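You operate a simulated robot arm through the tools that you are given. There is no shell and no other tool.

You run a simulated robot arm. Do the job below in one go: nothing can be reset, and whatever is moved stays where it is left.

Task
Put things in order on the packing table. At the end: the white carton from the packing table stands on top of the black heel block; the black bobbin from the packing table is on the silver steel plate; the white jar from the packing table stands where the black bobbin stood; the felt pad stands where the white carton stood; whatever was shut is shut again. Leave all else as you found it, and nothing knocked over.
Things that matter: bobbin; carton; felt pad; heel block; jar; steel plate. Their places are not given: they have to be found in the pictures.

It is judged by the outcome, as a careful person would: the job done as asked, and still so three seconds after it is handed in. It fails if anything else is knocked over, pushed out of place, dropped, spilled or broken.

Robot
A 6-joint arm with a two-finger parallel gripper, fixed in place. Base frame: the origin is on the floor under the middle of its stand, x ahead of it, y to its left, z up; the work surface is at about z = 0.84. Units: m, degrees, N and s.
With the tool pointing down near the work surface it reaches from about 0.34 to 0.76 m from the base axis. Its first joint turns from -66.0 to 66.0 degrees. Payload 2.45 kg.
The tool frame sits at the grasp point between the pads (the TCP): z along the fingers, y along the line on which they close. The tips reach 0.024 m beyond it. The gripper opens to 0.068 m. The fingers are 0.017 m wide and 0.01 m thick; the gripper's body (0.04 by 0.07 m) begins 0.041 m behind the TCP.
Orientation is that of the tool frame in the base frame, as a unit quaternion [w, x, y, z]. With the fingers straight down and closing along the base's y, the tool's x points along the base's -x, its y along +y and its z along -z.

Tools
- The arm moves only by the tool move_arm. Its argument "rows" is a list of rows, each an object of numbers (a shift or turn left out is 0, a gripper value left out holds the last): "hand": the finger opening in m, from 0 to 0.068; "tx", "ty", "tz": the shift along the base's x, y, z in m; "rx", "ry", "rz": the turn, a rotation vector about the base's x, y, z in degrees. In form: [{"hand": .., "tx": .., "ty": .., "tz": .., "rx": .., "ry": .., "rz": ..}, ...]. A call has 1 to 20 rows; each row shifts and turns the commanded pose from where the row before left it. Rows are played at 5 a second. More than 0.05 m and 8.6 degrees between two rows, or a gripper value outside its range, and nothing of the call is played. A pose out of reach is approached as far as the arm can. The call stops where the force on the tool passes 40 N (or 10 N more than at its start, if that is more) or the arm is blocked; 0.2 s more then pass. The fingers move at their own pace (about 0.108 m/s each) and stop on an object; they squeeze with about 33 N. The grip force told is the motor's: it shows also when the fingers shut on nothing. Time passes only in rows, and 0.2 s behind the last, so rows that do not move let the fingers close. The reply holds the time, the measured pose of the TCP, the force on the tool along the base axes, the opening and the grip force, in the units named above and with some noise, with the torque about the TCP (base axes, N m) and any sound that the robot's microphone picked up.
- Cameras (640 x 400 px; columns grow to the right, rows downward): "scene" is fixed at [0.1743, 0.4215, 1.4614]; the picture's right is [-0.67, -0.74, 0.00], its down [-0.44, 0.40, -0.80] and it looks along [0.59, -0.54, -0.59] (base axes); focal length 320 px, centre (320, 200). "wrist" rides on the gripper at [0.084, 0.011, -0.075] in the tool frame; the picture's right is [-0.13, 0.99, 0.00], its down [-0.60, -0.08, -0.79] and it looks along [-0.79, -0.10, 0.61] (tool axes); focal length 251 px, centre (320, 200).
- grab_frame(camera): a new picture of that camera. No time passes.
- probe_pixels(camera, pixels): there is no depth. For up to 12 entries [column, row, z] of the newest picture of that camera ("zoom" is the newest enlarged one), the place [x, y] in the base frame at which the ray of that pixel passes the height z, good to about 0.002 m. No time passes.
- enlarge(camera, box): a new picture of the part [left, top, right, bottom] of that camera's present view, enlarged. No time passes.
- finish_job(): hands the job in; it is judged then, once.

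Open the gripper and draw the arm clear of the work before you hand the job in, unless the task says otherwise.

The tools are called after "Request:" as name(argument=value, ...) on one line, values as JSON. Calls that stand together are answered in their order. move_arm: Moves the arm, as the interface text tells. Its arguments: {"type":"object","properties":{"rows":{"type":"array","items":{"type":"object","properties":{"hand":{"type":"number"},"tx":{"type":"number"},"ty":{"type":"number"},"tz":{"type":"number"},"rx":{"type":"number"},"ry":{"type":"number"},"rz":{"type":"number"}}}}},"required":["rows"]} The other tools are called the same way: grab_frame (camera) takes a picture; probe_pixels (camera, pixels) gives the place at which the rays of pixels pass given heights; enlarge (camera, box) takes an enlarged picture of a part of a camera's view; finish_job () hands the job in.

At the start:

```text
time: 0.0
ee_pos: [0.4883, 0.0368, 1.1754]
tcp_rot: [0.001, 0.0, 1.0, 0.0]
ft_force: [0.3, 0.2, -0.3]
ft_torque: [-0.05, 0.0, 0.0]
grip_width: 0.0679
grip_force: 0.1
```

scene: 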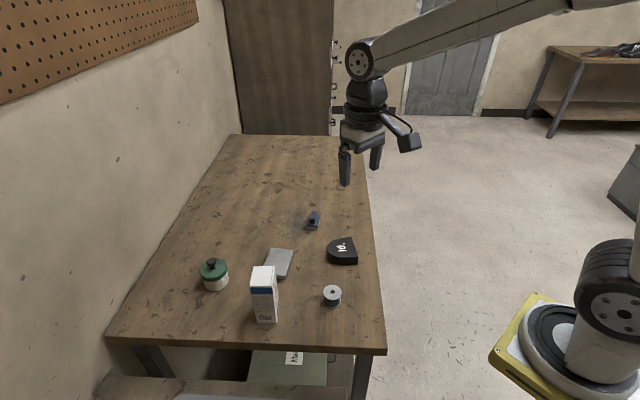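
wrist: 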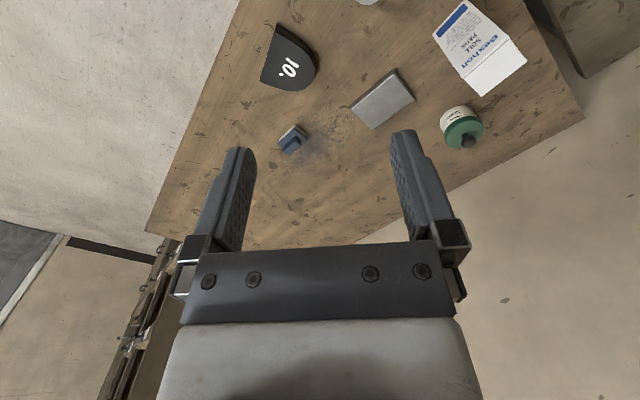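

The scene shows a jar with green lid (214,275), white carton (264,295), grey plate (279,263), black heel block (343,250), bobbin (332,296) and a small blue thing (313,220). I enlarge the table to see details.

Request:
enlarge(camera="scene", box=[180, 190, 400, 340])

Request:
enlarge(camera="scene", box=[80, 320, 400, 400])

Request:
enlarge(camera="wrist", box=[220, 0, 560, 180])

Request:
enlarge(camera="scene", box=[220, 0, 440, 150])

```text
2.67 times, centred on (290, 265) of scene
```

zoom: 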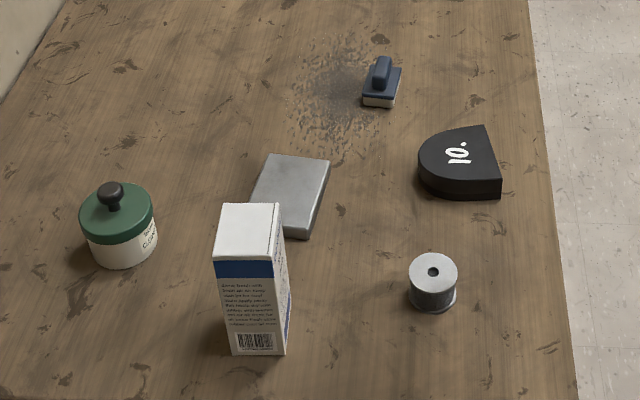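

```text
2.00 times, centred on (240, 360) of scene
```

zoom: 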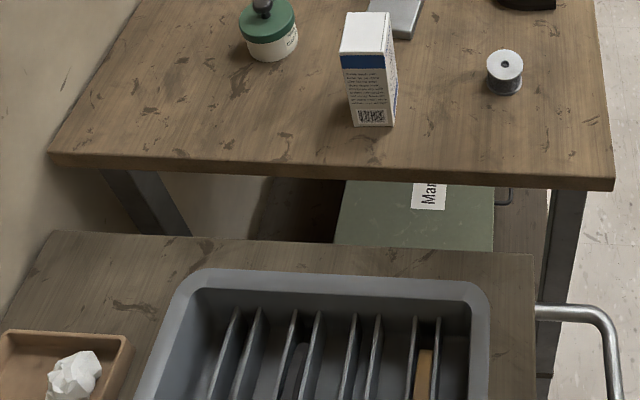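

```text
1.88 times, centred on (390, 90) of wrist
```

zoom: 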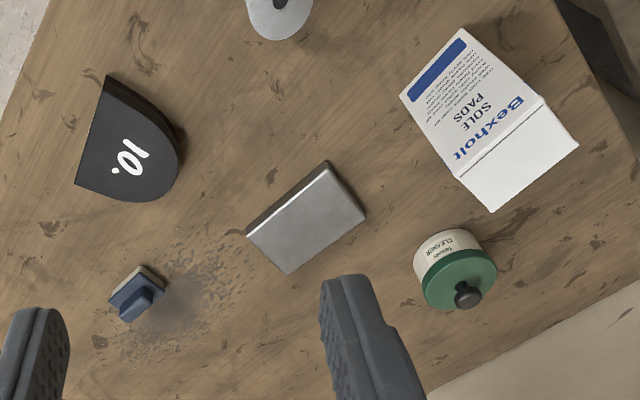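

```text
2.67 times, centred on (330, 75) of scene
```

zoom: 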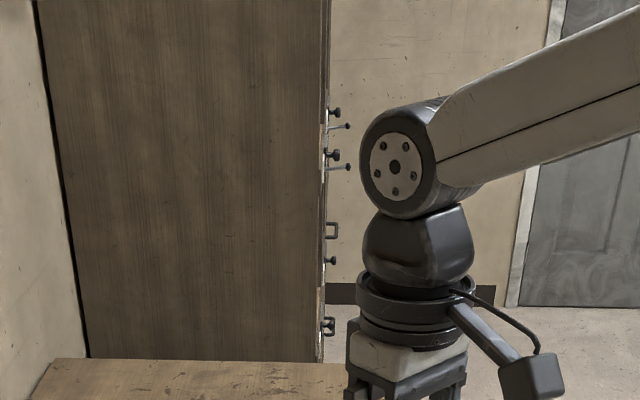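

I note a cabinet with knobs beyond the table, a grey divided tray and side bench near the camera. I find base positions of the table objects and edges.

Request:
grab_frame(camera="scene")

Request:
probe_pixels(camera="scene", pixels=[[107, 338, 0.84], [386, 352, 0.84], [368, 165, 0.84], [232, 135, 0.84], [214, 288, 0.84], [262, 322, 0.84], [332, 304, 0.84], [343, 258, 0.84], [279, 265, 0.84], [313, 226, 0.84], [336, 135, 0.84], [334, 120, 0.84]])

Request:
enlarge(camera="scene", box=[420, 140, 640, 400])

```text
taken
```

scene: 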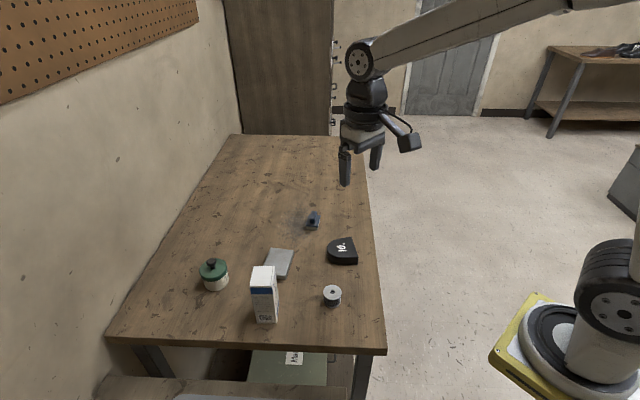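

```text
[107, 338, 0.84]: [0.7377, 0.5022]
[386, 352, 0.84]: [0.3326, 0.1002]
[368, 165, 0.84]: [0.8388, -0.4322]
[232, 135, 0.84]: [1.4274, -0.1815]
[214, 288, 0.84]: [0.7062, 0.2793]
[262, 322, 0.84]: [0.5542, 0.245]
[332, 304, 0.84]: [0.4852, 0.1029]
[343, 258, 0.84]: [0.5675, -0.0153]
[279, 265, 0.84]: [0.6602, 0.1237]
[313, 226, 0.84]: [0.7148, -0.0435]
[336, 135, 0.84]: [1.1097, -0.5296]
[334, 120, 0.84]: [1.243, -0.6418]
```

```text
1.54 times, centred on (530, 270) of scene
```

zoom: 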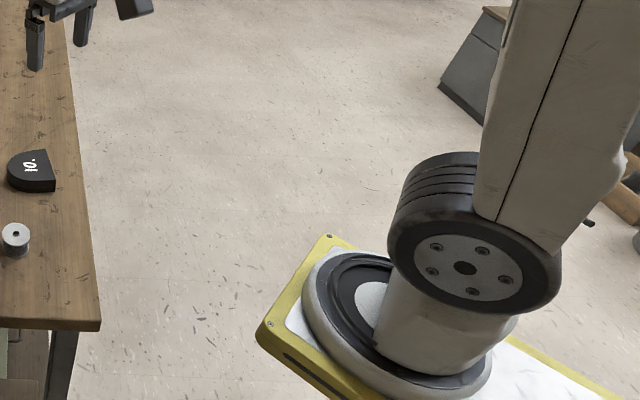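

The table runs diagonally. I look closer at the lower part of the scene, where the bench and divided tray are, and at the blue object.

Request:
enlarge(camera="scene", box=[100, 340, 260, 400])

Request:
enlarge(camera="scene", box=[220, 340, 380, 400])

Request:
enlarge(camera="scene", box=[290, 200, 370, 270])

Request:
enlarge(camera="scene", box=[560, 130, 640, 280])

```text
4.00 times, centred on (180, 370) of scene
```

zoom: 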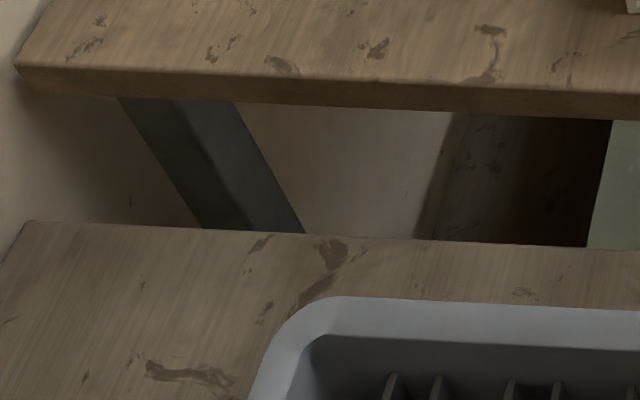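

```text
4.00 times, centred on (300, 370) of scene
```

zoom: 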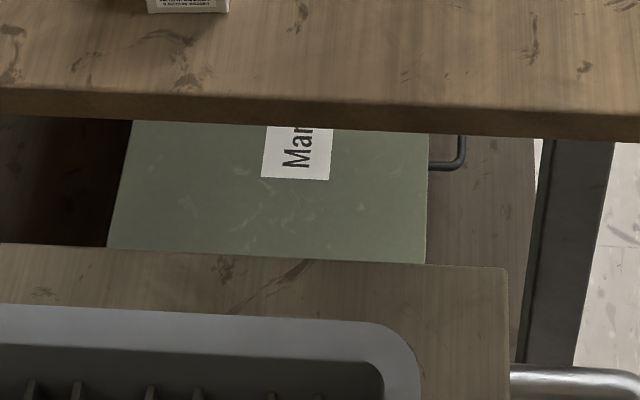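

```text
5.71 times, centred on (330, 235) of scene
```

zoom: 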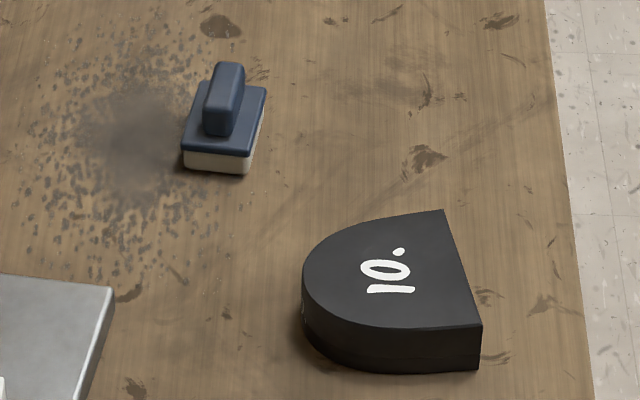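

```text
2.67 times, centred on (600, 205) of scene
```

zoom: 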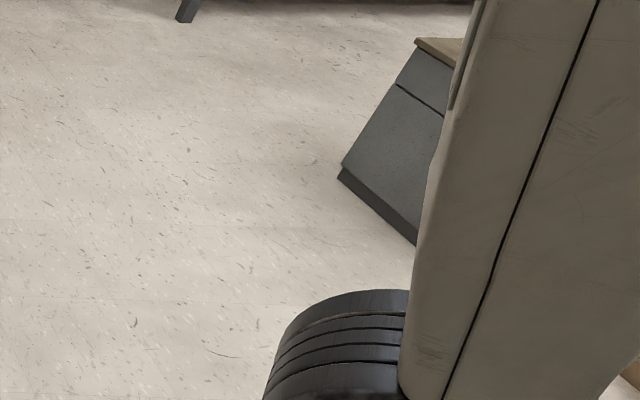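

The blue block with a cream underside may be the felt pad, but there is also a grey cabinet with a wooden top to the arm's right. I swing the arm right at its present height to look there with the wrist camera.

Request:
move_arm(rows=[{"hand": 0.068, "tx": 0.0013, "ty": -0.047, "rz": -5.5}, {"tx": -0.0032, "ty": -0.0468, "rz": -5.5}, {"tx": -0.0077, "ty": -0.0464, "rz": -5.5}, {"tx": -0.0122, "ty": -0.0454, "rz": -5.5}, {"tx": -0.0164, "ty": -0.044, "rz": -5.5}, {"tx": -0.0205, "ty": -0.0423, "rz": -5.5}])

Request:
grab_frame(camera="wrist")

Request:
grab_frame(camera="scene")

```text
time: 1.4
ee_pos: [0.4303, -0.2355, 1.1763]
tcp_rot: [0.001, 0.285, 0.958, 0.0]
ft_force: [0.1, -0.5, 0.5]
ft_torque: [0.0, -0.04, -0.02]
grip_width: 0.068
grip_force: 0.1
```

```text
taken
```

wrist: 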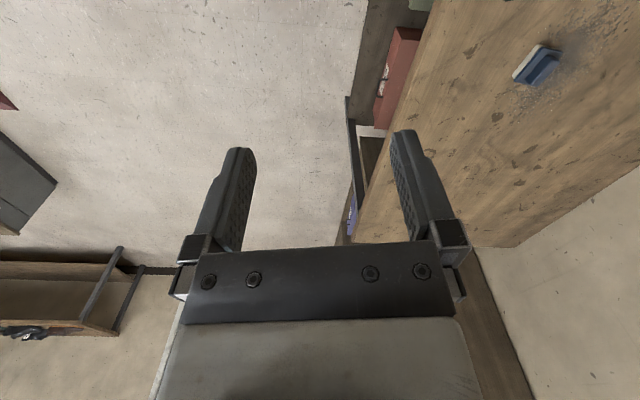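

```text
taken
```

scene: 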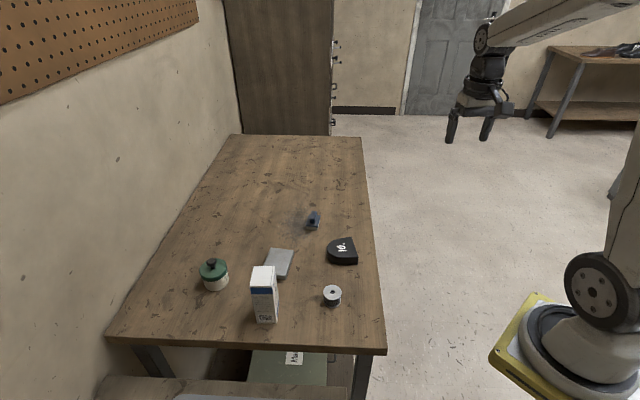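

Only floor, a red box on the shelf under the table, and a distant cabinet and bench show here. I turn further right to see the rest.

Request:
move_arm(rows=[{"tx": -0.0245, "ty": -0.0401, "rz": -5.5}, {"tx": -0.0283, "ty": -0.0375, "rz": -5.5}, {"tx": -0.0317, "ty": -0.0347, "rz": -5.5}, {"tx": -0.0349, "ty": -0.0315, "rz": -5.5}])

Request:
grab_frame(camera="wrist")

```text
time: 2.4
ee_pos: [0.3098, -0.3774, 1.1725]
tcp_rot: [0.001, 0.461, 0.887, -0.001]
ft_force: [-0.4, 1.5, 0.0]
ft_torque: [0.0, 0.01, 0.01]
grip_width: 0.0682
grip_force: 0.0
```

```text
taken
```

wrist: 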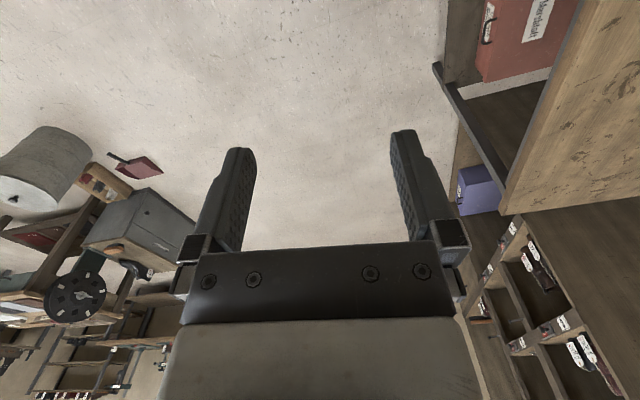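

Only distant room furniture is here, nothing in reach. I swing back to the middle and then look to the left side at the bench and tray.

Request:
move_arm(rows=[{"tx": 0.0349, "ty": 0.0315, "rz": 5.5}, {"tx": 0.0317, "ty": 0.0347, "rz": 5.5}, {"tx": 0.0283, "ty": 0.0375, "rz": 5.5}, {"tx": 0.0245, "ty": 0.0401, "rz": 5.5}, {"tx": 0.0205, "ty": 0.0423, "rz": 5.5}, {"tx": 0.0164, "ty": 0.044, "rz": 5.5}, {"tx": 0.0122, "ty": 0.0454, "rz": 5.5}, {"tx": 0.0077, "ty": 0.0464, "rz": 5.5}, {"tx": 0.0032, "ty": 0.0468, "rz": 5.5}, {"tx": -0.0013, "ty": 0.047, "rz": 5.5}, {"tx": -0.0059, "ty": 0.0467, "rz": 5.5}, {"tx": -0.0103, "ty": 0.0458, "rz": 5.5}, {"tx": -0.0147, "ty": 0.0446, "rz": 5.5}, {"tx": -0.0189, "ty": 0.043, "rz": 5.5}, {"tx": -0.0229, "ty": 0.041, "rz": 5.5}])

Request:
grab_frame(camera="wrist")

Request:
grab_frame(camera="scene")

```text
time: 5.6
ee_pos: [0.4159, 0.2601, 1.1753]
tcp_rot: [0.001, -0.238, 0.971, 0.0]
ft_force: [0.2, 0.1, -0.6]
ft_torque: [-0.02, 0.04, 0.0]
grip_width: 0.0682
grip_force: 0.1
```

```text
taken
```

wrist: 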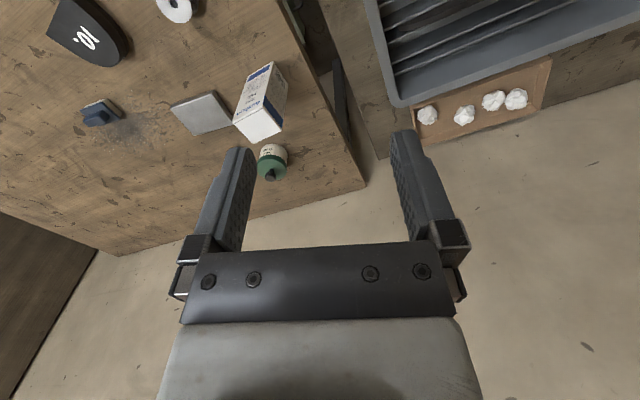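

```text
taken
```

scene: 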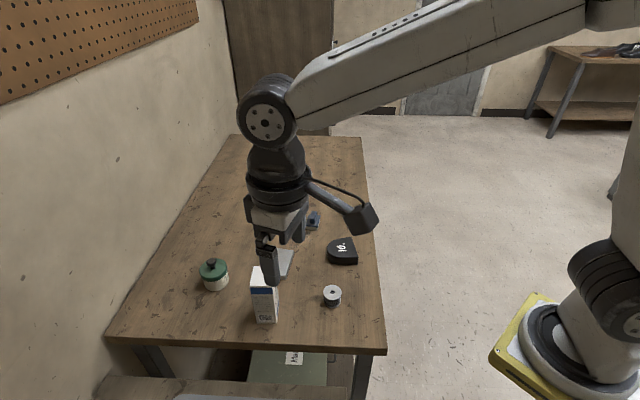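

The side bench with the grey divided tray appears at the upper right. I swing further left to see into it.

Request:
move_arm(rows=[{"tx": -0.0266, "ty": 0.0386, "rz": 5.5}, {"tx": -0.0302, "ty": 0.036, "rz": 5.5}, {"tx": -0.0334, "ty": 0.033, "rz": 5.5}, {"tx": -0.0364, "ty": 0.0297, "rz": 5.5}])

Request:
grab_frame(camera="wrist")

Request:
enlarge(camera="wrist", box=[180, 0, 640, 200])

```text
time: 6.6
ee_pos: [0.3036, 0.3912, 1.1727]
tcp_rot: [0.0, -0.42, 0.908, 0.001]
ft_force: [0.8, 0.0, -0.2]
ft_torque: [0.02, 0.03, 0.0]
grip_width: 0.0679
grip_force: 0.0
out of reach, approached as far as the arm can: row 4
```

```text
taken
```

wrist: 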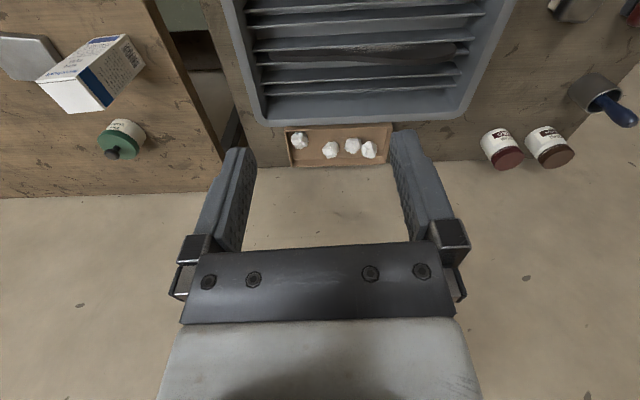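

```text
1.39 times, centred on (410, 100) of wrist
```

zoom: 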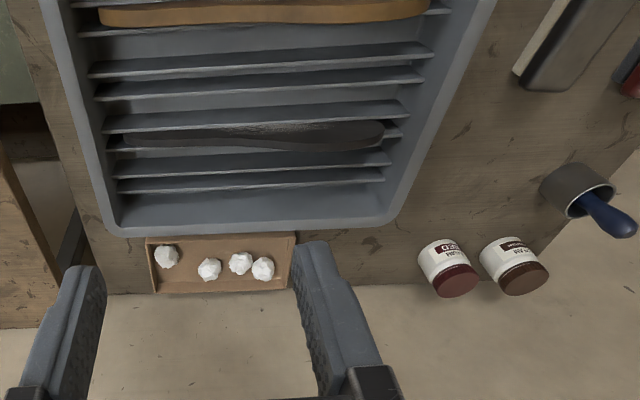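

The bench holds insoles in the rack, waste paper, jars with red and brown lids, a cup with a tool, and something else at the top right. I pitch the camera down to see the nearer part of the bench.

Request:
move_arm(rows=[{"rx": -6.1, "ry": 5.18}, {"rx": -6.1, "ry": 5.18}, {"rx": -6.1, "ry": 5.18}])

Request:
grab_frame(camera="wrist")

```text
time: 7.4
ee_pos: [0.3038, 0.3907, 1.1735]
tcp_rot: [-0.188, -0.409, 0.889, -0.087]
ft_force: [0.7, 1.0, -0.4]
ft_torque: [0.0, 0.04, -0.01]
grip_width: 0.0679
grip_force: 0.0
```

```text
taken
```

wrist: 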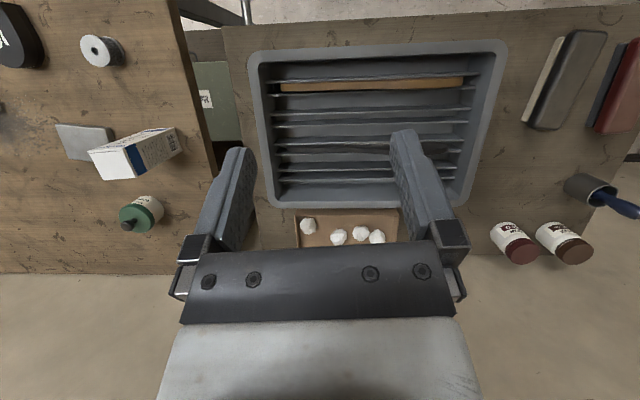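

No felt pad on the bench, only brushes, jars and a cup, so the blue block with the cream felt underside on the packing table is the felt pad. I swing back over the packing table with the camera still pitched down for a steep look at the objects.

Request:
move_arm(rows=[{"tx": 0.0361, "ty": -0.0309, "rz": -5.5}, {"tx": 0.0329, "ty": -0.0342, "rz": -5.5}, {"tx": 0.0295, "ty": -0.0373, "rz": -5.5}, {"tx": 0.0258, "ty": -0.0398, "rz": -5.5}, {"tx": 0.0219, "ty": -0.0422, "rz": -5.5}, {"tx": 0.0177, "ty": -0.0441, "rz": -5.5}, {"tx": 0.0134, "ty": -0.0456, "rz": -5.5}, {"tx": 0, "ty": 0, "rz": 0}])

Request:
grab_frame(camera="wrist")

Request:
enlarge(camera="wrist", box=[140, 0, 540, 250])

```text
time: 9.2
ee_pos: [0.4803, 0.1146, 1.1729]
tcp_rot: [-0.206, -0.094, 0.974, -0.021]
ft_force: [-1.1, -0.1, 0.3]
ft_torque: [0.02, -0.01, 0.0]
grip_width: 0.068
grip_force: 0.1
```

```text
taken
```

wrist: 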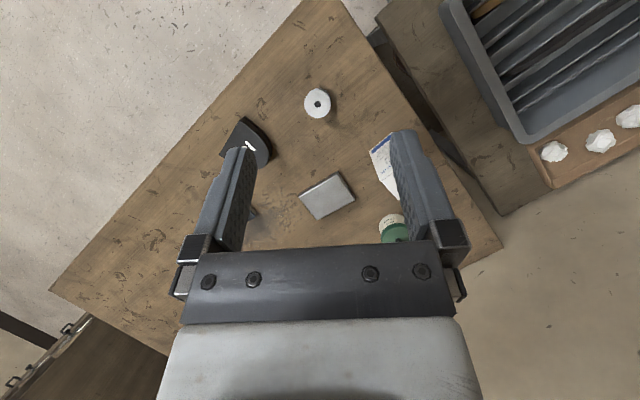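

```text
1.60 times, centred on (340, 125) of wrist
```

zoom: 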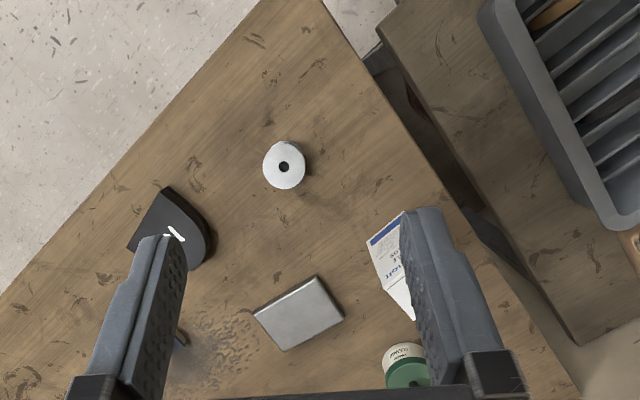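

I take scene close-ups of each object now to measure them.

Request:
enlarge(camera="scene", box=[180, 240, 300, 330])

Request:
grab_frame(camera="scene")

```text
4.44 times, centred on (240, 285) of scene
```

zoom: 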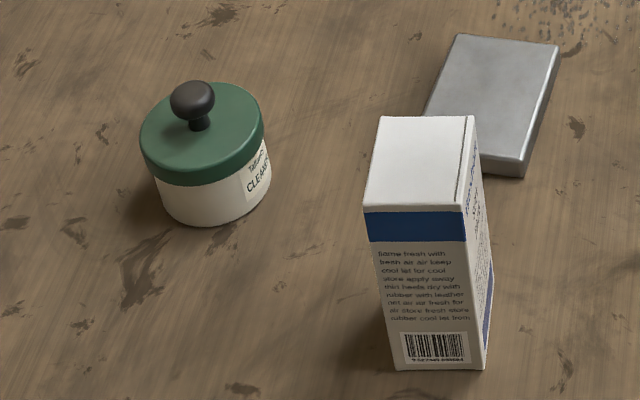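

```text
taken
```

scene: 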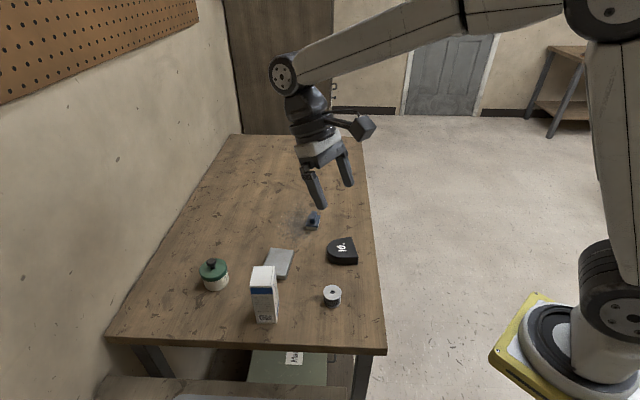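

I probe the zoomed picture: carton bottom corners (393,368), (482,370), top corners, and jar lid/body edges at guess heights.

Request:
probe_pixels(camera="zoom", pixels=[[393, 369, 0.84], [483, 370, 0.84], [490, 312, 0.84], [363, 206, 0.95], [464, 209, 0.95], [474, 116, 0.95], [380, 116, 0.95], [363, 206, 0.97], [464, 209, 0.97], [474, 116, 0.97], [380, 116, 0.97], [363, 206, 0.96]])

Request:
probe_pixels(camera="zoom", pixels=[[212, 226, 0.84], [155, 200, 0.84], [271, 195, 0.84], [140, 140, 0.9], [264, 128, 0.9], [205, 82, 0.9], [196, 172, 0.9], [192, 100, 0.92], [200, 130, 0.9], [462, 34, 0.86], [559, 44, 0.86], [522, 162, 0.86]])

```text
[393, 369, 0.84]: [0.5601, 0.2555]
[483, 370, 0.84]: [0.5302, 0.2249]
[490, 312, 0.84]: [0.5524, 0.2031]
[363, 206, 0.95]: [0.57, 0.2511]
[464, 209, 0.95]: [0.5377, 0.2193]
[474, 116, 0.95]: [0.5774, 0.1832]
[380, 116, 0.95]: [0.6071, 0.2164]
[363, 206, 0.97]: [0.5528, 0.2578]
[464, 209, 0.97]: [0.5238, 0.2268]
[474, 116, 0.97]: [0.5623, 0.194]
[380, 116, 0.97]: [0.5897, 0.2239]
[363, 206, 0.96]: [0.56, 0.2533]
```

```text
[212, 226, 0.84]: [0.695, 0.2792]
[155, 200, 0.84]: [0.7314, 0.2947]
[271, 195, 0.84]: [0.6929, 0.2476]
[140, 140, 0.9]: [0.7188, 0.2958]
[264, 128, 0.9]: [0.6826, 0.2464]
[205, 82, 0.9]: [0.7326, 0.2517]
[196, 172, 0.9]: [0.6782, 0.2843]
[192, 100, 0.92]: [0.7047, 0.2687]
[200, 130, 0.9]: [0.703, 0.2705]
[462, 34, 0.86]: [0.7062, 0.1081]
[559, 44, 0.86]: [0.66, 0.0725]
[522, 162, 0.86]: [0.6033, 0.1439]
```

Carton footprint is about 0.043 x 0.052 m, 0.12 tall, centred near (0.565, 0.222). Now zooming in on heel block, bobbin, felt pad and plate.

Request:
enlarge(camera="scene", box=[290, 205, 370, 255])

Request:
probe_pixels(camera="zoom", pixels=[[320, 200, 0.84]])

Request:
enlarge(camera="scene", box=[300, 230, 380, 280])

Request:
enlarge(camera="scene", box=[300, 270, 364, 310])

```text
8.00 times, centred on (330, 230) of scene
```

zoom: 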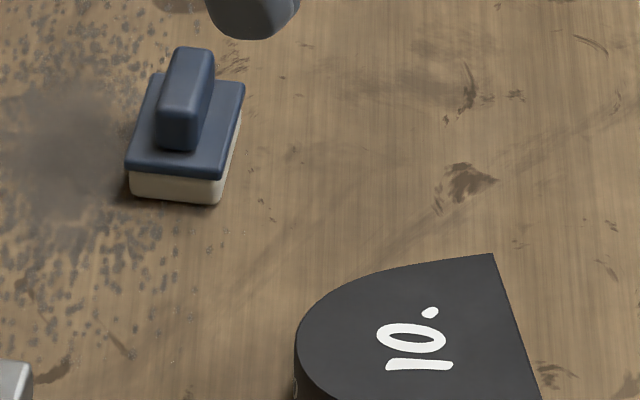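

```text
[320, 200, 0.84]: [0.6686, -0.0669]
```

```text
8.00 times, centred on (340, 255) of scene
```

zoom: 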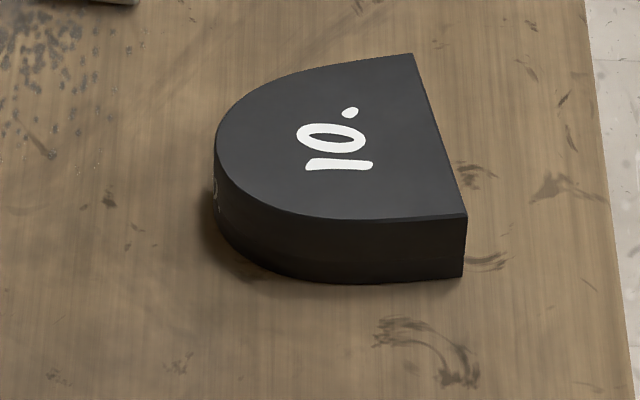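

```text
10.00 times, centred on (332, 290) of scene
```

zoom: 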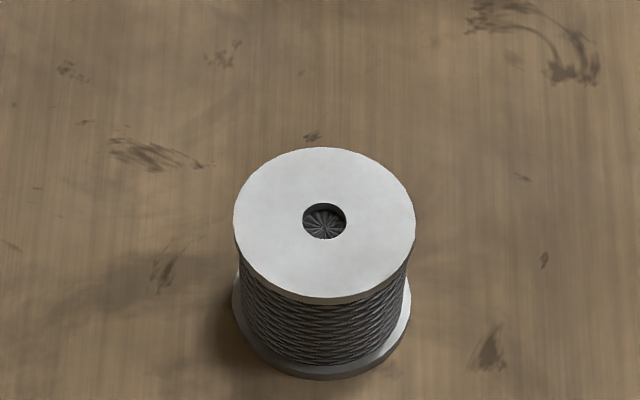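

Bobbin's top disc spans (233..415, 148..304) in the zoom, its foot's lowest point is (322,380). I probe these.

Request:
probe_pixels(camera="zoom", pixels=[[322, 380, 0.84], [233, 300, 0.843], [411, 315, 0.843], [233, 223, 0.87], [415, 223, 0.87], [324, 148, 0.87], [322, 300, 0.87], [233, 223, 0.88], [415, 223, 0.88], [324, 148, 0.88], [322, 300, 0.88], [324, 222, 0.875]])

Request:
probe_pixels(camera="scene", pixels=[[358.1, 264.6, 0.84], [358.3, 256.9, 0.86], [351.7, 236.7, 0.86], [327, 246, 0.86], [337, 259.5, 0.86], [358.3, 256.9, 0.865], [351.7, 236.7, 0.865], [327, 246, 0.865], [339, 245, 0.86], [327.2, 254.5, 0.84]])

Request:
probe_pixels(camera="scene", pixels=[[306.5, 229.2, 0.84], [317.2, 230.5, 0.84], [320, 219, 0.84], [305.6, 226, 0.855], [317.8, 227.2, 0.855], [320.6, 215.3, 0.855], [309.8, 214, 0.855], [309.7, 223, 0.855], [314.8, 223.6, 0.855], [312, 211, 0.875], [316.5, 211.3, 0.875]])

```text
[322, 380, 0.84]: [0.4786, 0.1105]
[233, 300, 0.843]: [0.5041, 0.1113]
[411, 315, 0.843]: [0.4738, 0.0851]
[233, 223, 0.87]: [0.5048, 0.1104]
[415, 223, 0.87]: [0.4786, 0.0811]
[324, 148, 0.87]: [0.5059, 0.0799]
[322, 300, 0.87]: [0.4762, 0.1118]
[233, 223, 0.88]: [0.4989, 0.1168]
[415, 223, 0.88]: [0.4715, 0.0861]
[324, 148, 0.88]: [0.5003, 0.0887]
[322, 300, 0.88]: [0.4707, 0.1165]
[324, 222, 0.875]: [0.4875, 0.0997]
```

```text
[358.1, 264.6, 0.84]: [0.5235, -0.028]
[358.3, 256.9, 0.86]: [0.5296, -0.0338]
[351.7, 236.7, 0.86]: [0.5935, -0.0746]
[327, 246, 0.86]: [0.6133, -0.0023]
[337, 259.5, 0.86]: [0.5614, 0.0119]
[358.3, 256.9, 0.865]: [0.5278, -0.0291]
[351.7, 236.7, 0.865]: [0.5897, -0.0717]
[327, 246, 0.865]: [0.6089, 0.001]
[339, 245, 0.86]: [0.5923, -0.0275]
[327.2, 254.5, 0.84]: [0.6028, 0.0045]
```

```text
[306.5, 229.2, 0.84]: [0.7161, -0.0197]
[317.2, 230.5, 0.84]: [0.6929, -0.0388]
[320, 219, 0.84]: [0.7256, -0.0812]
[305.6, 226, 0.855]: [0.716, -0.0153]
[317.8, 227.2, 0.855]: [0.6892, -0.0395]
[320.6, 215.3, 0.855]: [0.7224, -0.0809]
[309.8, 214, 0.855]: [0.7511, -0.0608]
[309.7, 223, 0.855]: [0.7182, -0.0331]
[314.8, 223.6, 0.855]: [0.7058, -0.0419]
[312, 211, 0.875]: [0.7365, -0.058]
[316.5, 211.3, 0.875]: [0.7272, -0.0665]
```

Bobbin: about 0.041 across, centred near (0.491, 0.096), top about 0.872. I level the tool, turn it to align with the carton's 0.043 m side and hover above the carton.

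Request:
move_arm(rows=[{"tx": 0.0085, "ty": 0.0107, "tz": -0.009, "rx": 1.53, "ry": -7.85}, {"tx": 0.0085, "ty": 0.0107, "tz": -0.009, "rx": 1.53, "ry": -7.85}, {"tx": 0.0085, "ty": 0.0107, "tz": -0.009, "rx": 1.53, "ry": -7.85}, {"tx": 0.0085, "ty": 0.0107, "tz": -0.009, "rz": -7.7}, {"tx": 0.0085, "ty": 0.0107, "tz": -0.009, "rz": -7.7}, {"tx": 0.0085, "ty": 0.0107, "tz": -0.009, "rz": -7.7}, {"tx": 0.0085, "ty": 0.0107, "tz": -0.009, "rz": -7.7}, {"tx": 0.0085, "ty": 0.0107, "tz": -0.009, "rz": -7.7}, {"tx": 0.0085, "ty": 0.0107, "tz": -0.009, "rz": -7.7}, {"tx": 0.0085, "ty": 0.0107, "tz": -0.009, "rz": -7.8}, {"tx": 0}])

Request:
grab_frame(camera="wrist")

Request:
grab_frame(camera="scene")

```text
time: 11.6
ee_pos: [0.5665, 0.2224, 1.0834]
tcp_rot: [0.0, 0.367, 0.93, -0.001]
ft_force: [-0.2, 0.6, 0.0]
ft_torque: [0.01, -0.04, -0.01]
grip_width: 0.0681
grip_force: 0.1
```

```text
taken
```

wrist: 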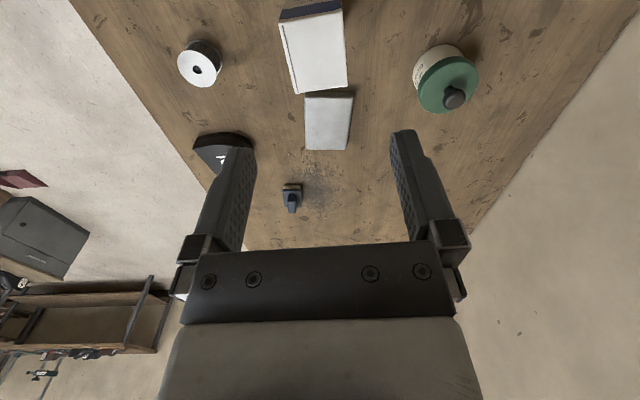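

```text
taken
```

scene: 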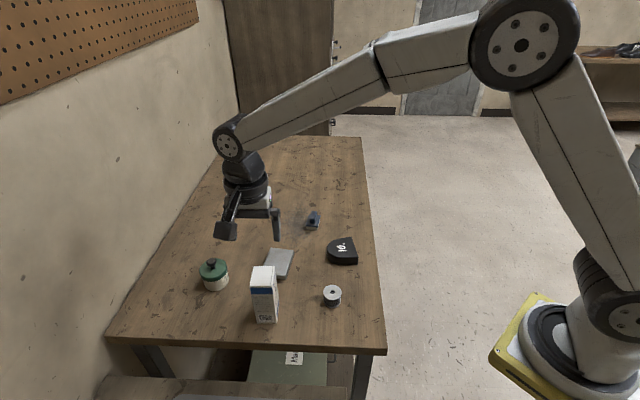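

The carton top is at about (315,50) below the gripper, well centred. I zoom in to measure its top corners, jar and other objects from this view.

Request:
enlarge(camera="wrist", box=[160, 0, 500, 220])

```text
1.82 times, centred on (330, 110) of wrist
```

zoom: 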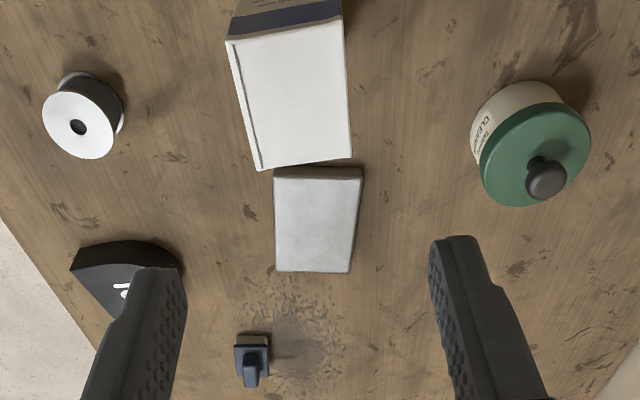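

Probing carton top corners (227,40), (343,18), (352,157), (258,170), plate corners and jar lid edges in this zoom.

Request:
probe_pixels(camera="zoom", pixels=[[227, 40, 0.96], [343, 18, 0.96], [352, 157, 0.96], [258, 170, 0.96], [274, 179, 0.855], [361, 179, 0.855], [350, 272, 0.855], [275, 271, 0.855], [273, 170, 0.84], [363, 170, 0.84]])

Request:
probe_pixels(camera="zoom", pixels=[[480, 160, 0.885], [591, 142, 0.885], [520, 206, 0.885], [550, 104, 0.885], [480, 160, 0.875], [591, 142, 0.875], [520, 206, 0.875], [550, 104, 0.875], [515, 82, 0.84], [470, 130, 0.85], [545, 180, 0.9]])

Request:
probe_pixels(camera="zoom", pixels=[[43, 112, 0.872], [124, 112, 0.872], [78, 78, 0.872], [82, 159, 0.872], [79, 127, 0.872], [70, 270, 0.862], [110, 320, 0.862], [180, 268, 0.862], [236, 334, 0.84], [268, 334, 0.84], [235, 348, 0.855], [269, 347, 0.855]])

```text
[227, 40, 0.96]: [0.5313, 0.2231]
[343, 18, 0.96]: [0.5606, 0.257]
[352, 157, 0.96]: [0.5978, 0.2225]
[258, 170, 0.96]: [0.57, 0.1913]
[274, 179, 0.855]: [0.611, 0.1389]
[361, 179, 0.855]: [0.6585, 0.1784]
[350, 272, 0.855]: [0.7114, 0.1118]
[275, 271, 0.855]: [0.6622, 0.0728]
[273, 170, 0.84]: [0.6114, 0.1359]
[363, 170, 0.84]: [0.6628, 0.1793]
```

```text
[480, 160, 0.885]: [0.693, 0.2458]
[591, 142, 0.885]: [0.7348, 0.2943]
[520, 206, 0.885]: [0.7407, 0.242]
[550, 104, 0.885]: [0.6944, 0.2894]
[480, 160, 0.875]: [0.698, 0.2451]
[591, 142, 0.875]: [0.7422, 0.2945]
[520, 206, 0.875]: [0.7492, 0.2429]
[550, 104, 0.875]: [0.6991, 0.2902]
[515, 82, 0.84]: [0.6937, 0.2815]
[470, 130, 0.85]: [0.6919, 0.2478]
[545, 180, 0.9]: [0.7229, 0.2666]
```

```text
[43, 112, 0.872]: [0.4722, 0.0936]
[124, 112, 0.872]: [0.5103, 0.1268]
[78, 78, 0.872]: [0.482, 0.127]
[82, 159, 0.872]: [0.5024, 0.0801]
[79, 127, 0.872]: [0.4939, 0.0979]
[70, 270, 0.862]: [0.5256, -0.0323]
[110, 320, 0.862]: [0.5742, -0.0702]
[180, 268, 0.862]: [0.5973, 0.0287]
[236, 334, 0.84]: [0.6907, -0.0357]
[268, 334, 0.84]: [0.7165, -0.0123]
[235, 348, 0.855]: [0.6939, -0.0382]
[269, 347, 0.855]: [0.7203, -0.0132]
```

Carton centre comes out at (0.565, 0.2225), rotated about 48 deg, matching the tool's heading. I descend with fingers open to z 0.93, where they straddle the upper half of the carton.

Request:
move_arm(rows=[{"tx": -0.0015, "ty": 0.0001, "tz": -0.03, "rz": 1.0}, {"tz": -0.035}, {"tz": -0.03}, {"tz": -0.03}, {"tz": -0.0284}, {"tz": 0}])

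Request:
grab_frame(camera="wrist")

Request:
enlarge(camera="scene", box=[200, 190, 360, 340])

```text
time: 13.0
ee_pos: [0.5634, 0.2235, 0.9303]
tcp_rot: [0.001, 0.358, 0.934, 0.0]
ft_force: [-0.3, 0.0, -0.3]
ft_torque: [-0.03, -0.01, 0.0]
grip_width: 0.0681
grip_force: 0.0
```

```text
taken
```

wrist: 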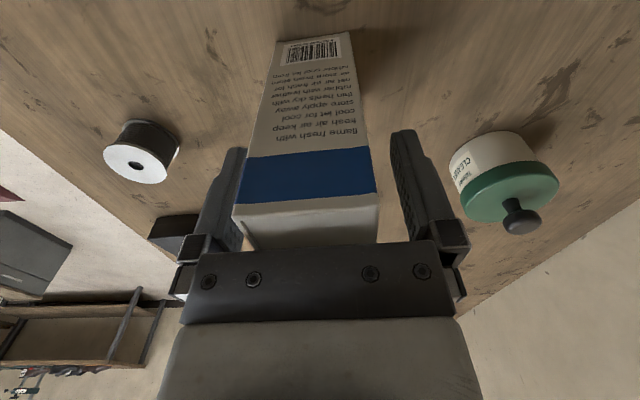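

```text
2.67 times, centred on (280, 265) of scene
```

zoom: 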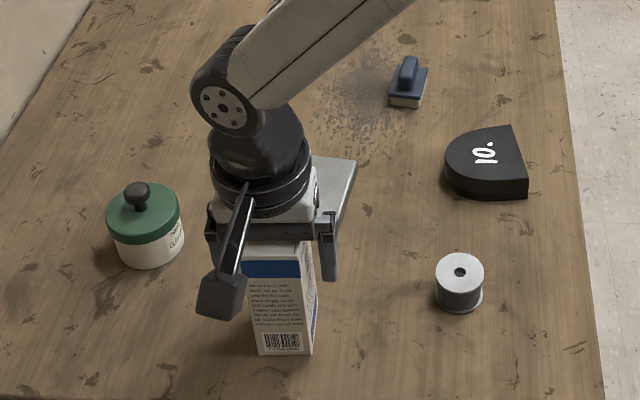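

The carton sits centred between the fingers with no contact. I close on it.

Request:
move_arm(rows=[{"hand": 0.03}, {"hand": 0.03}, {"hand": 0.03}, {"hand": 0.03}])

Request:
enlarge(camera="scene", box=[200, 190, 360, 340])

```text
time: 14.0
ee_pos: [0.5639, 0.2226, 0.9297]
tcp_rot: [-0.001, 0.359, 0.933, -0.001]
ft_force: [0.1, 0.5, 1.2]
ft_torque: [-0.02, 0.0, -0.01]
grip_width: 0.0446
grip_force: 32.6
```

```text
2.67 times, centred on (280, 265) of scene
```

zoom: 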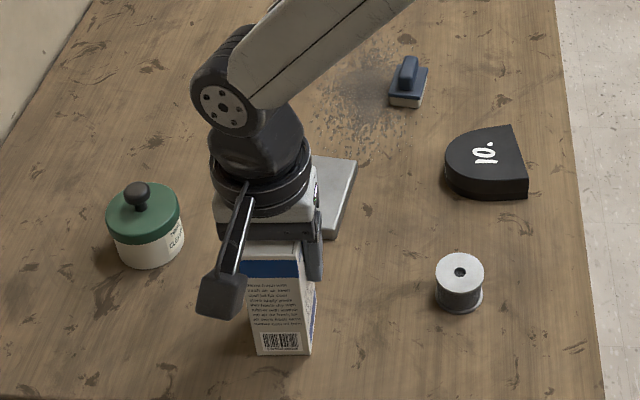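

Gripped at 0.0446 m. Before lifting, I probe the heel block's vertical edge and top outline in the scene picture to settle its height and centre.

Request:
enlarge(camera="scene", box=[316, 230, 372, 265])

Request:
enlarge(camera="wrist", box=[90, 100, 250, 270])

```text
11.43 times, centred on (344, 248) of scene
```

zoom: 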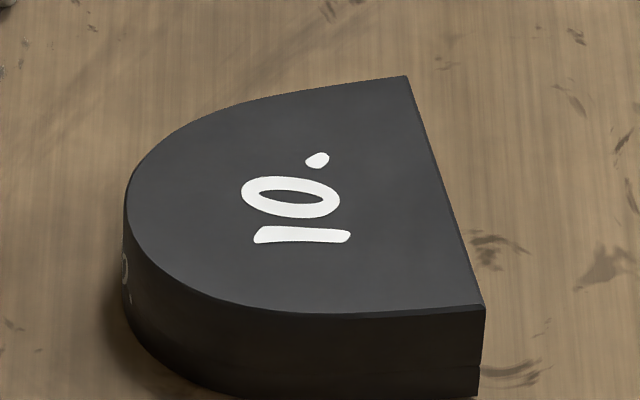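

```text
2.35 times, centred on (170, 185) of wrist
```

zoom: 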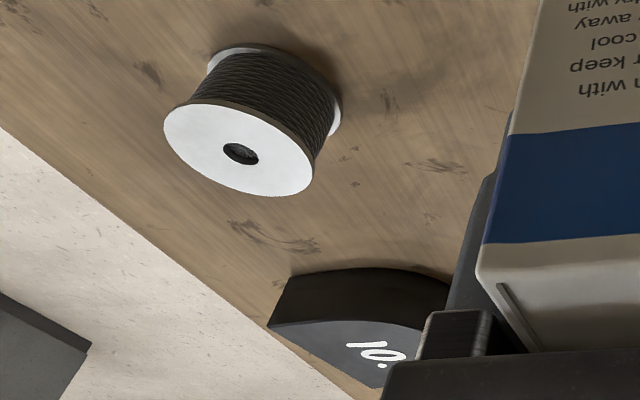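

Heel block top corners in scene coordinates: (351.5,237.2) and (358.5,257.3), bottom corner (357.7,265.2), curve left extreme (326.9,248.4). I probe them at candidate heights.

Request:
probe_pixels(camera="scene", pixels=[[357.7, 265.2, 0.84], [358.5, 257.3, 0.862], [358.5, 257.3, 0.867], [358.5, 257.3, 0.872], [351.5, 237.2, 0.867], [326.9, 248.4, 0.867], [328.5, 243.5, 0.867], [333, 252.8, 0.867], [340, 257.3, 0.867], [346, 258.3, 0.867], [337, 239, 0.867], [343, 238, 0.867]])

```text
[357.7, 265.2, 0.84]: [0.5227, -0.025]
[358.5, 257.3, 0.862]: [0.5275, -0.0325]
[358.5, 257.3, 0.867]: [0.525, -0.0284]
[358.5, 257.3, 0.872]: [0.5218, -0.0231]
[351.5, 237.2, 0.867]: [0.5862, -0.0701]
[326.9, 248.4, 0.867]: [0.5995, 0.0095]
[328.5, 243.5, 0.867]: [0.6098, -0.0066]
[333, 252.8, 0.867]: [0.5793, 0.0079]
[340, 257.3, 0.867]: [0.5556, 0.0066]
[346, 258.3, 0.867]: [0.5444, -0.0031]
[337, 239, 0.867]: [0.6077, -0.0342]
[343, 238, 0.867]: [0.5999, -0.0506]
```

Heel block top is at about z 0.868, centre near (0.5745, -0.021), flat edge at -35 deg. I lift the carton 0.10 m and check the hold.

Request:
move_arm(rows=[{"tz": 0.01}, {"tz": 0.02}, {"tz": 0.025}, {"tz": 0.025}, {"tz": 0.02}, {"tz": 0}])

Request:
grab_frame(camera="scene")

Request:
grab_frame(camera="wrist")

```text
time: 15.4
ee_pos: [0.5645, 0.2226, 1.0309]
tcp_rot: [-0.001, 0.358, 0.934, -0.002]
ft_force: [0.9, 0.4, 0.3]
ft_torque: [0.04, 0.01, 0.01]
grip_width: 0.0445
grip_force: 32.6
```

```text
taken
```

scene: 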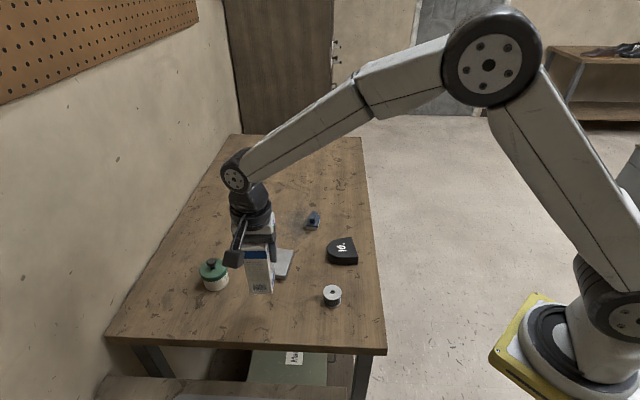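

```text
taken
```

wrist: 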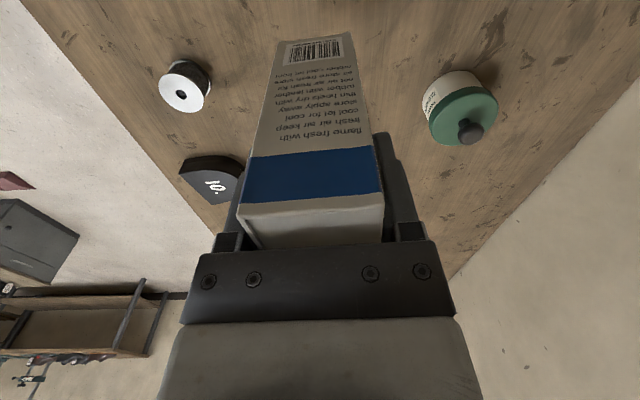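

The carton is held upright and lifted clear. I carry it over the heel block, turning 7 deg to line up with the block's flat edge.

Request:
move_arm(rows=[{"tx": 0.0012, "ty": -0.015, "rz": 0.8}, {"tx": 0.0012, "ty": -0.03, "rz": 0.8}, {"tx": 0.0012, "ty": -0.034, "rz": 0.8}, {"tx": 0.0012, "ty": -0.034, "rz": 0.8}, {"tx": 0.0012, "ty": -0.034, "rz": 0.8}, {"tx": 0.0012, "ty": -0.034, "rz": 0.8}, {"tx": 0.0012, "ty": -0.03, "rz": 0.8}, {"tx": 0.0012, "ty": -0.022, "rz": 0.8}, {"tx": 0.0004, "ty": -0.0103, "rz": 0.6}, {"tx": 0}])

Request:
grab_frame(camera="wrist")

Request:
enlarge(camera="scene", box=[270, 150, 430, 290])

```text
time: 17.6
ee_pos: [0.5729, -0.0204, 1.0306]
tcp_rot: [0.0, 0.301, 0.954, -0.001]
ft_force: [-0.8, 0.6, -1.3]
ft_torque: [-0.01, -0.06, 0.03]
grip_width: 0.0445
grip_force: 32.7
```

```text
taken
```

wrist: 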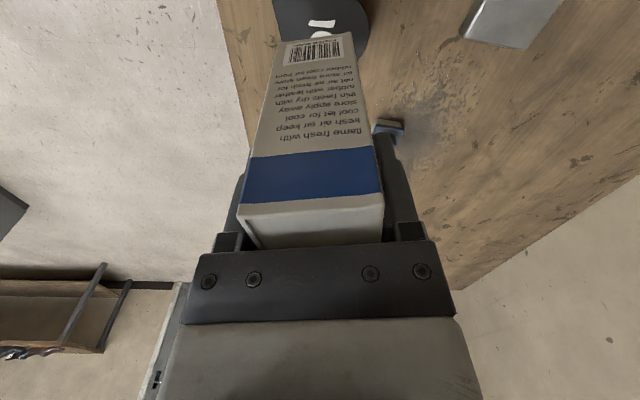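

```text
2.86 times, centred on (350, 220) of scene
```

zoom: 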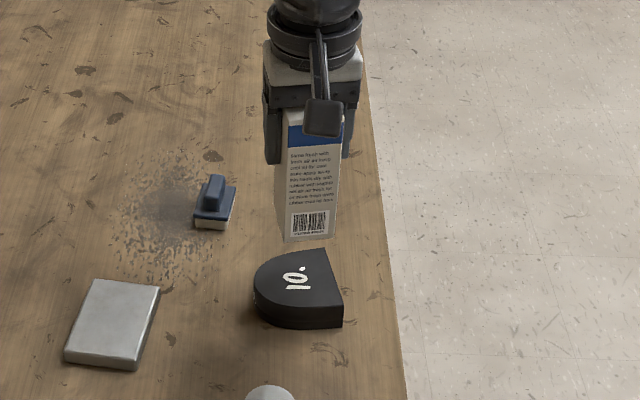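

The carton hangs above the heel block at (0.573, -0.020). I lower it to about 10 mm above the block top and check alignment.

Request:
move_arm(rows=[{"tx": 0.0012, "tz": -0.02}, {"tz": -0.02}, {"tz": -0.015}, {"tz": -0.007}, {"tz": 0}])

Request:
enlarge(camera="scene", box=[300, 190, 400, 280])

Request:
enlarge(camera="wrist", box=[220, 0, 420, 120])

```text
time: 18.8
ee_pos: [0.574, -0.0207, 0.9681]
tcp_rot: [0.0, 0.3, 0.954, -0.001]
ft_force: [1.1, 0.3, 0.0]
ft_torque: [-0.02, -0.01, -0.01]
grip_width: 0.0448
grip_force: 32.9
```

```text
4.44 times, centred on (350, 235) of scene
```

zoom: 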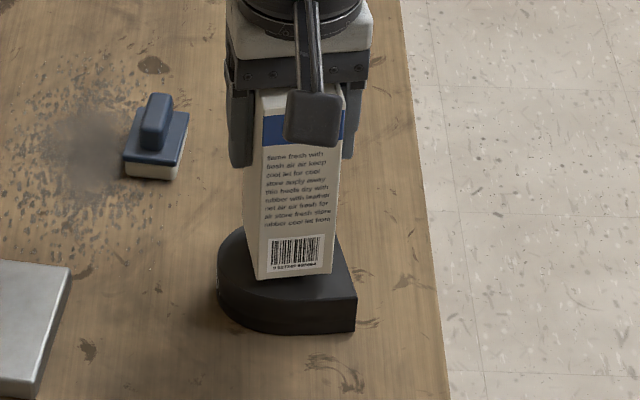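

```text
3.20 times, centred on (320, 60) of wrist
```

zoom: 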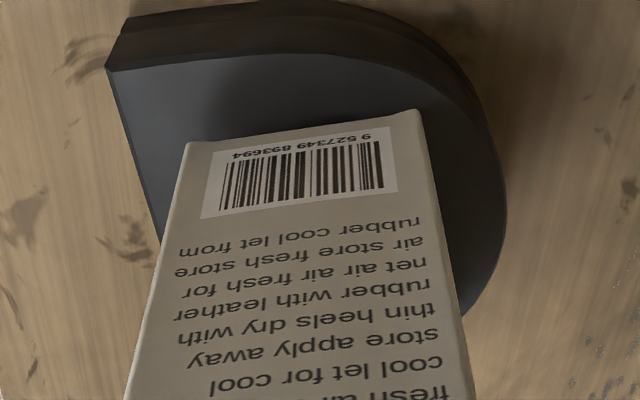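

The carton base lies well inside the block top on all visible sides. I lower slowly in 2 mm steps, watching the force.

Request:
move_arm(rows=[{"tz": -0.002}, {"tz": -0.002}, {"tz": -0.002}, {"tz": 0}])

Request:
enlarge(camera="scene", box=[320, 220, 380, 270])

```text
time: 19.8
ee_pos: [0.5756, -0.0207, 0.9623]
tcp_rot: [0.0, 0.301, 0.954, 0.0]
ft_force: [-0.3, 0.3, -1.4]
ft_torque: [-0.01, 0.02, -0.04]
grip_width: 0.0448
grip_force: 32.5
```

```text
8.00 times, centred on (350, 245) of scene
```

zoom: 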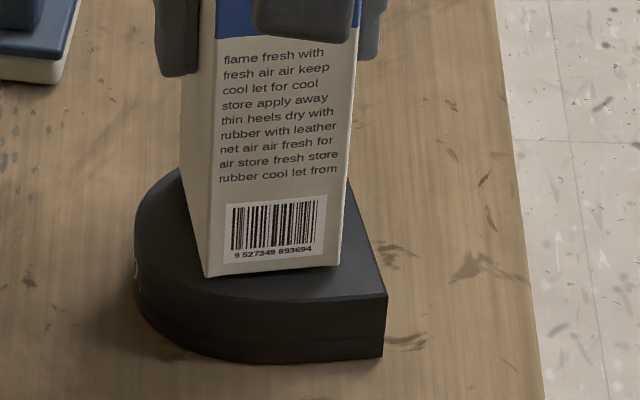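

No contact yet (force z -1.4 N, noise). I continue 1 mm at a time.

Request:
move_arm(rows=[{"tz": -0.001}, {"tz": -0.001}, {"tz": -0.001}, {"tz": 0}])

```text
time: 20.8
ee_pos: [0.5748, -0.0213, 0.9605]
tcp_rot: [0.0, 0.3, 0.954, 0.0]
ft_force: [-1.5, 0.6, 5.6]
ft_torque: [0.13, 0.2, 0.02]
grip_width: 0.0442
grip_force: 33.1
```

Force z rose to 5.6 N: the carton rests on the block. I open the fingers.

Request:
move_arm(rows=[{"hand": 0.052}, {"hand": 0.06}, {"hand": 0.068}, {"hand": 0.068}])

Request:
enlarge(camera="scene", box=[310, 190, 390, 270])

Request:
grab_frame(camera="wrist")

```text
time: 21.8
ee_pos: [0.574, -0.0194, 0.9598]
tcp_rot: [0.0, 0.301, 0.954, -0.001]
ft_force: [0.5, 0.7, -0.1]
ft_torque: [0.02, 0.01, -0.02]
grip_width: 0.0678
grip_force: 0.1
```

```text
5.00 times, centred on (350, 230) of scene
```

zoom: 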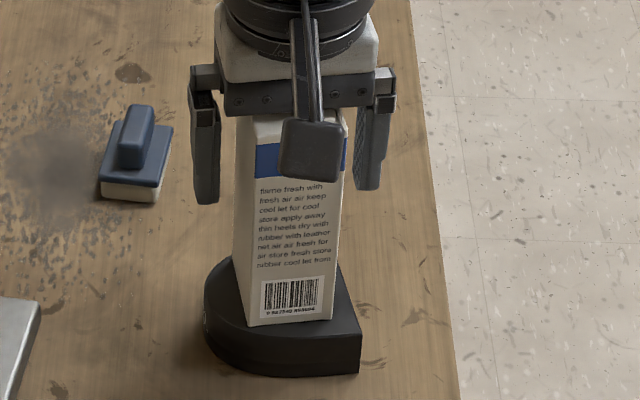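

```text
taken
```

wrist: 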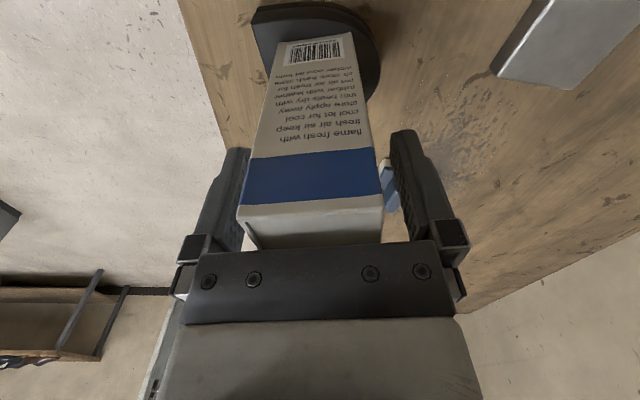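

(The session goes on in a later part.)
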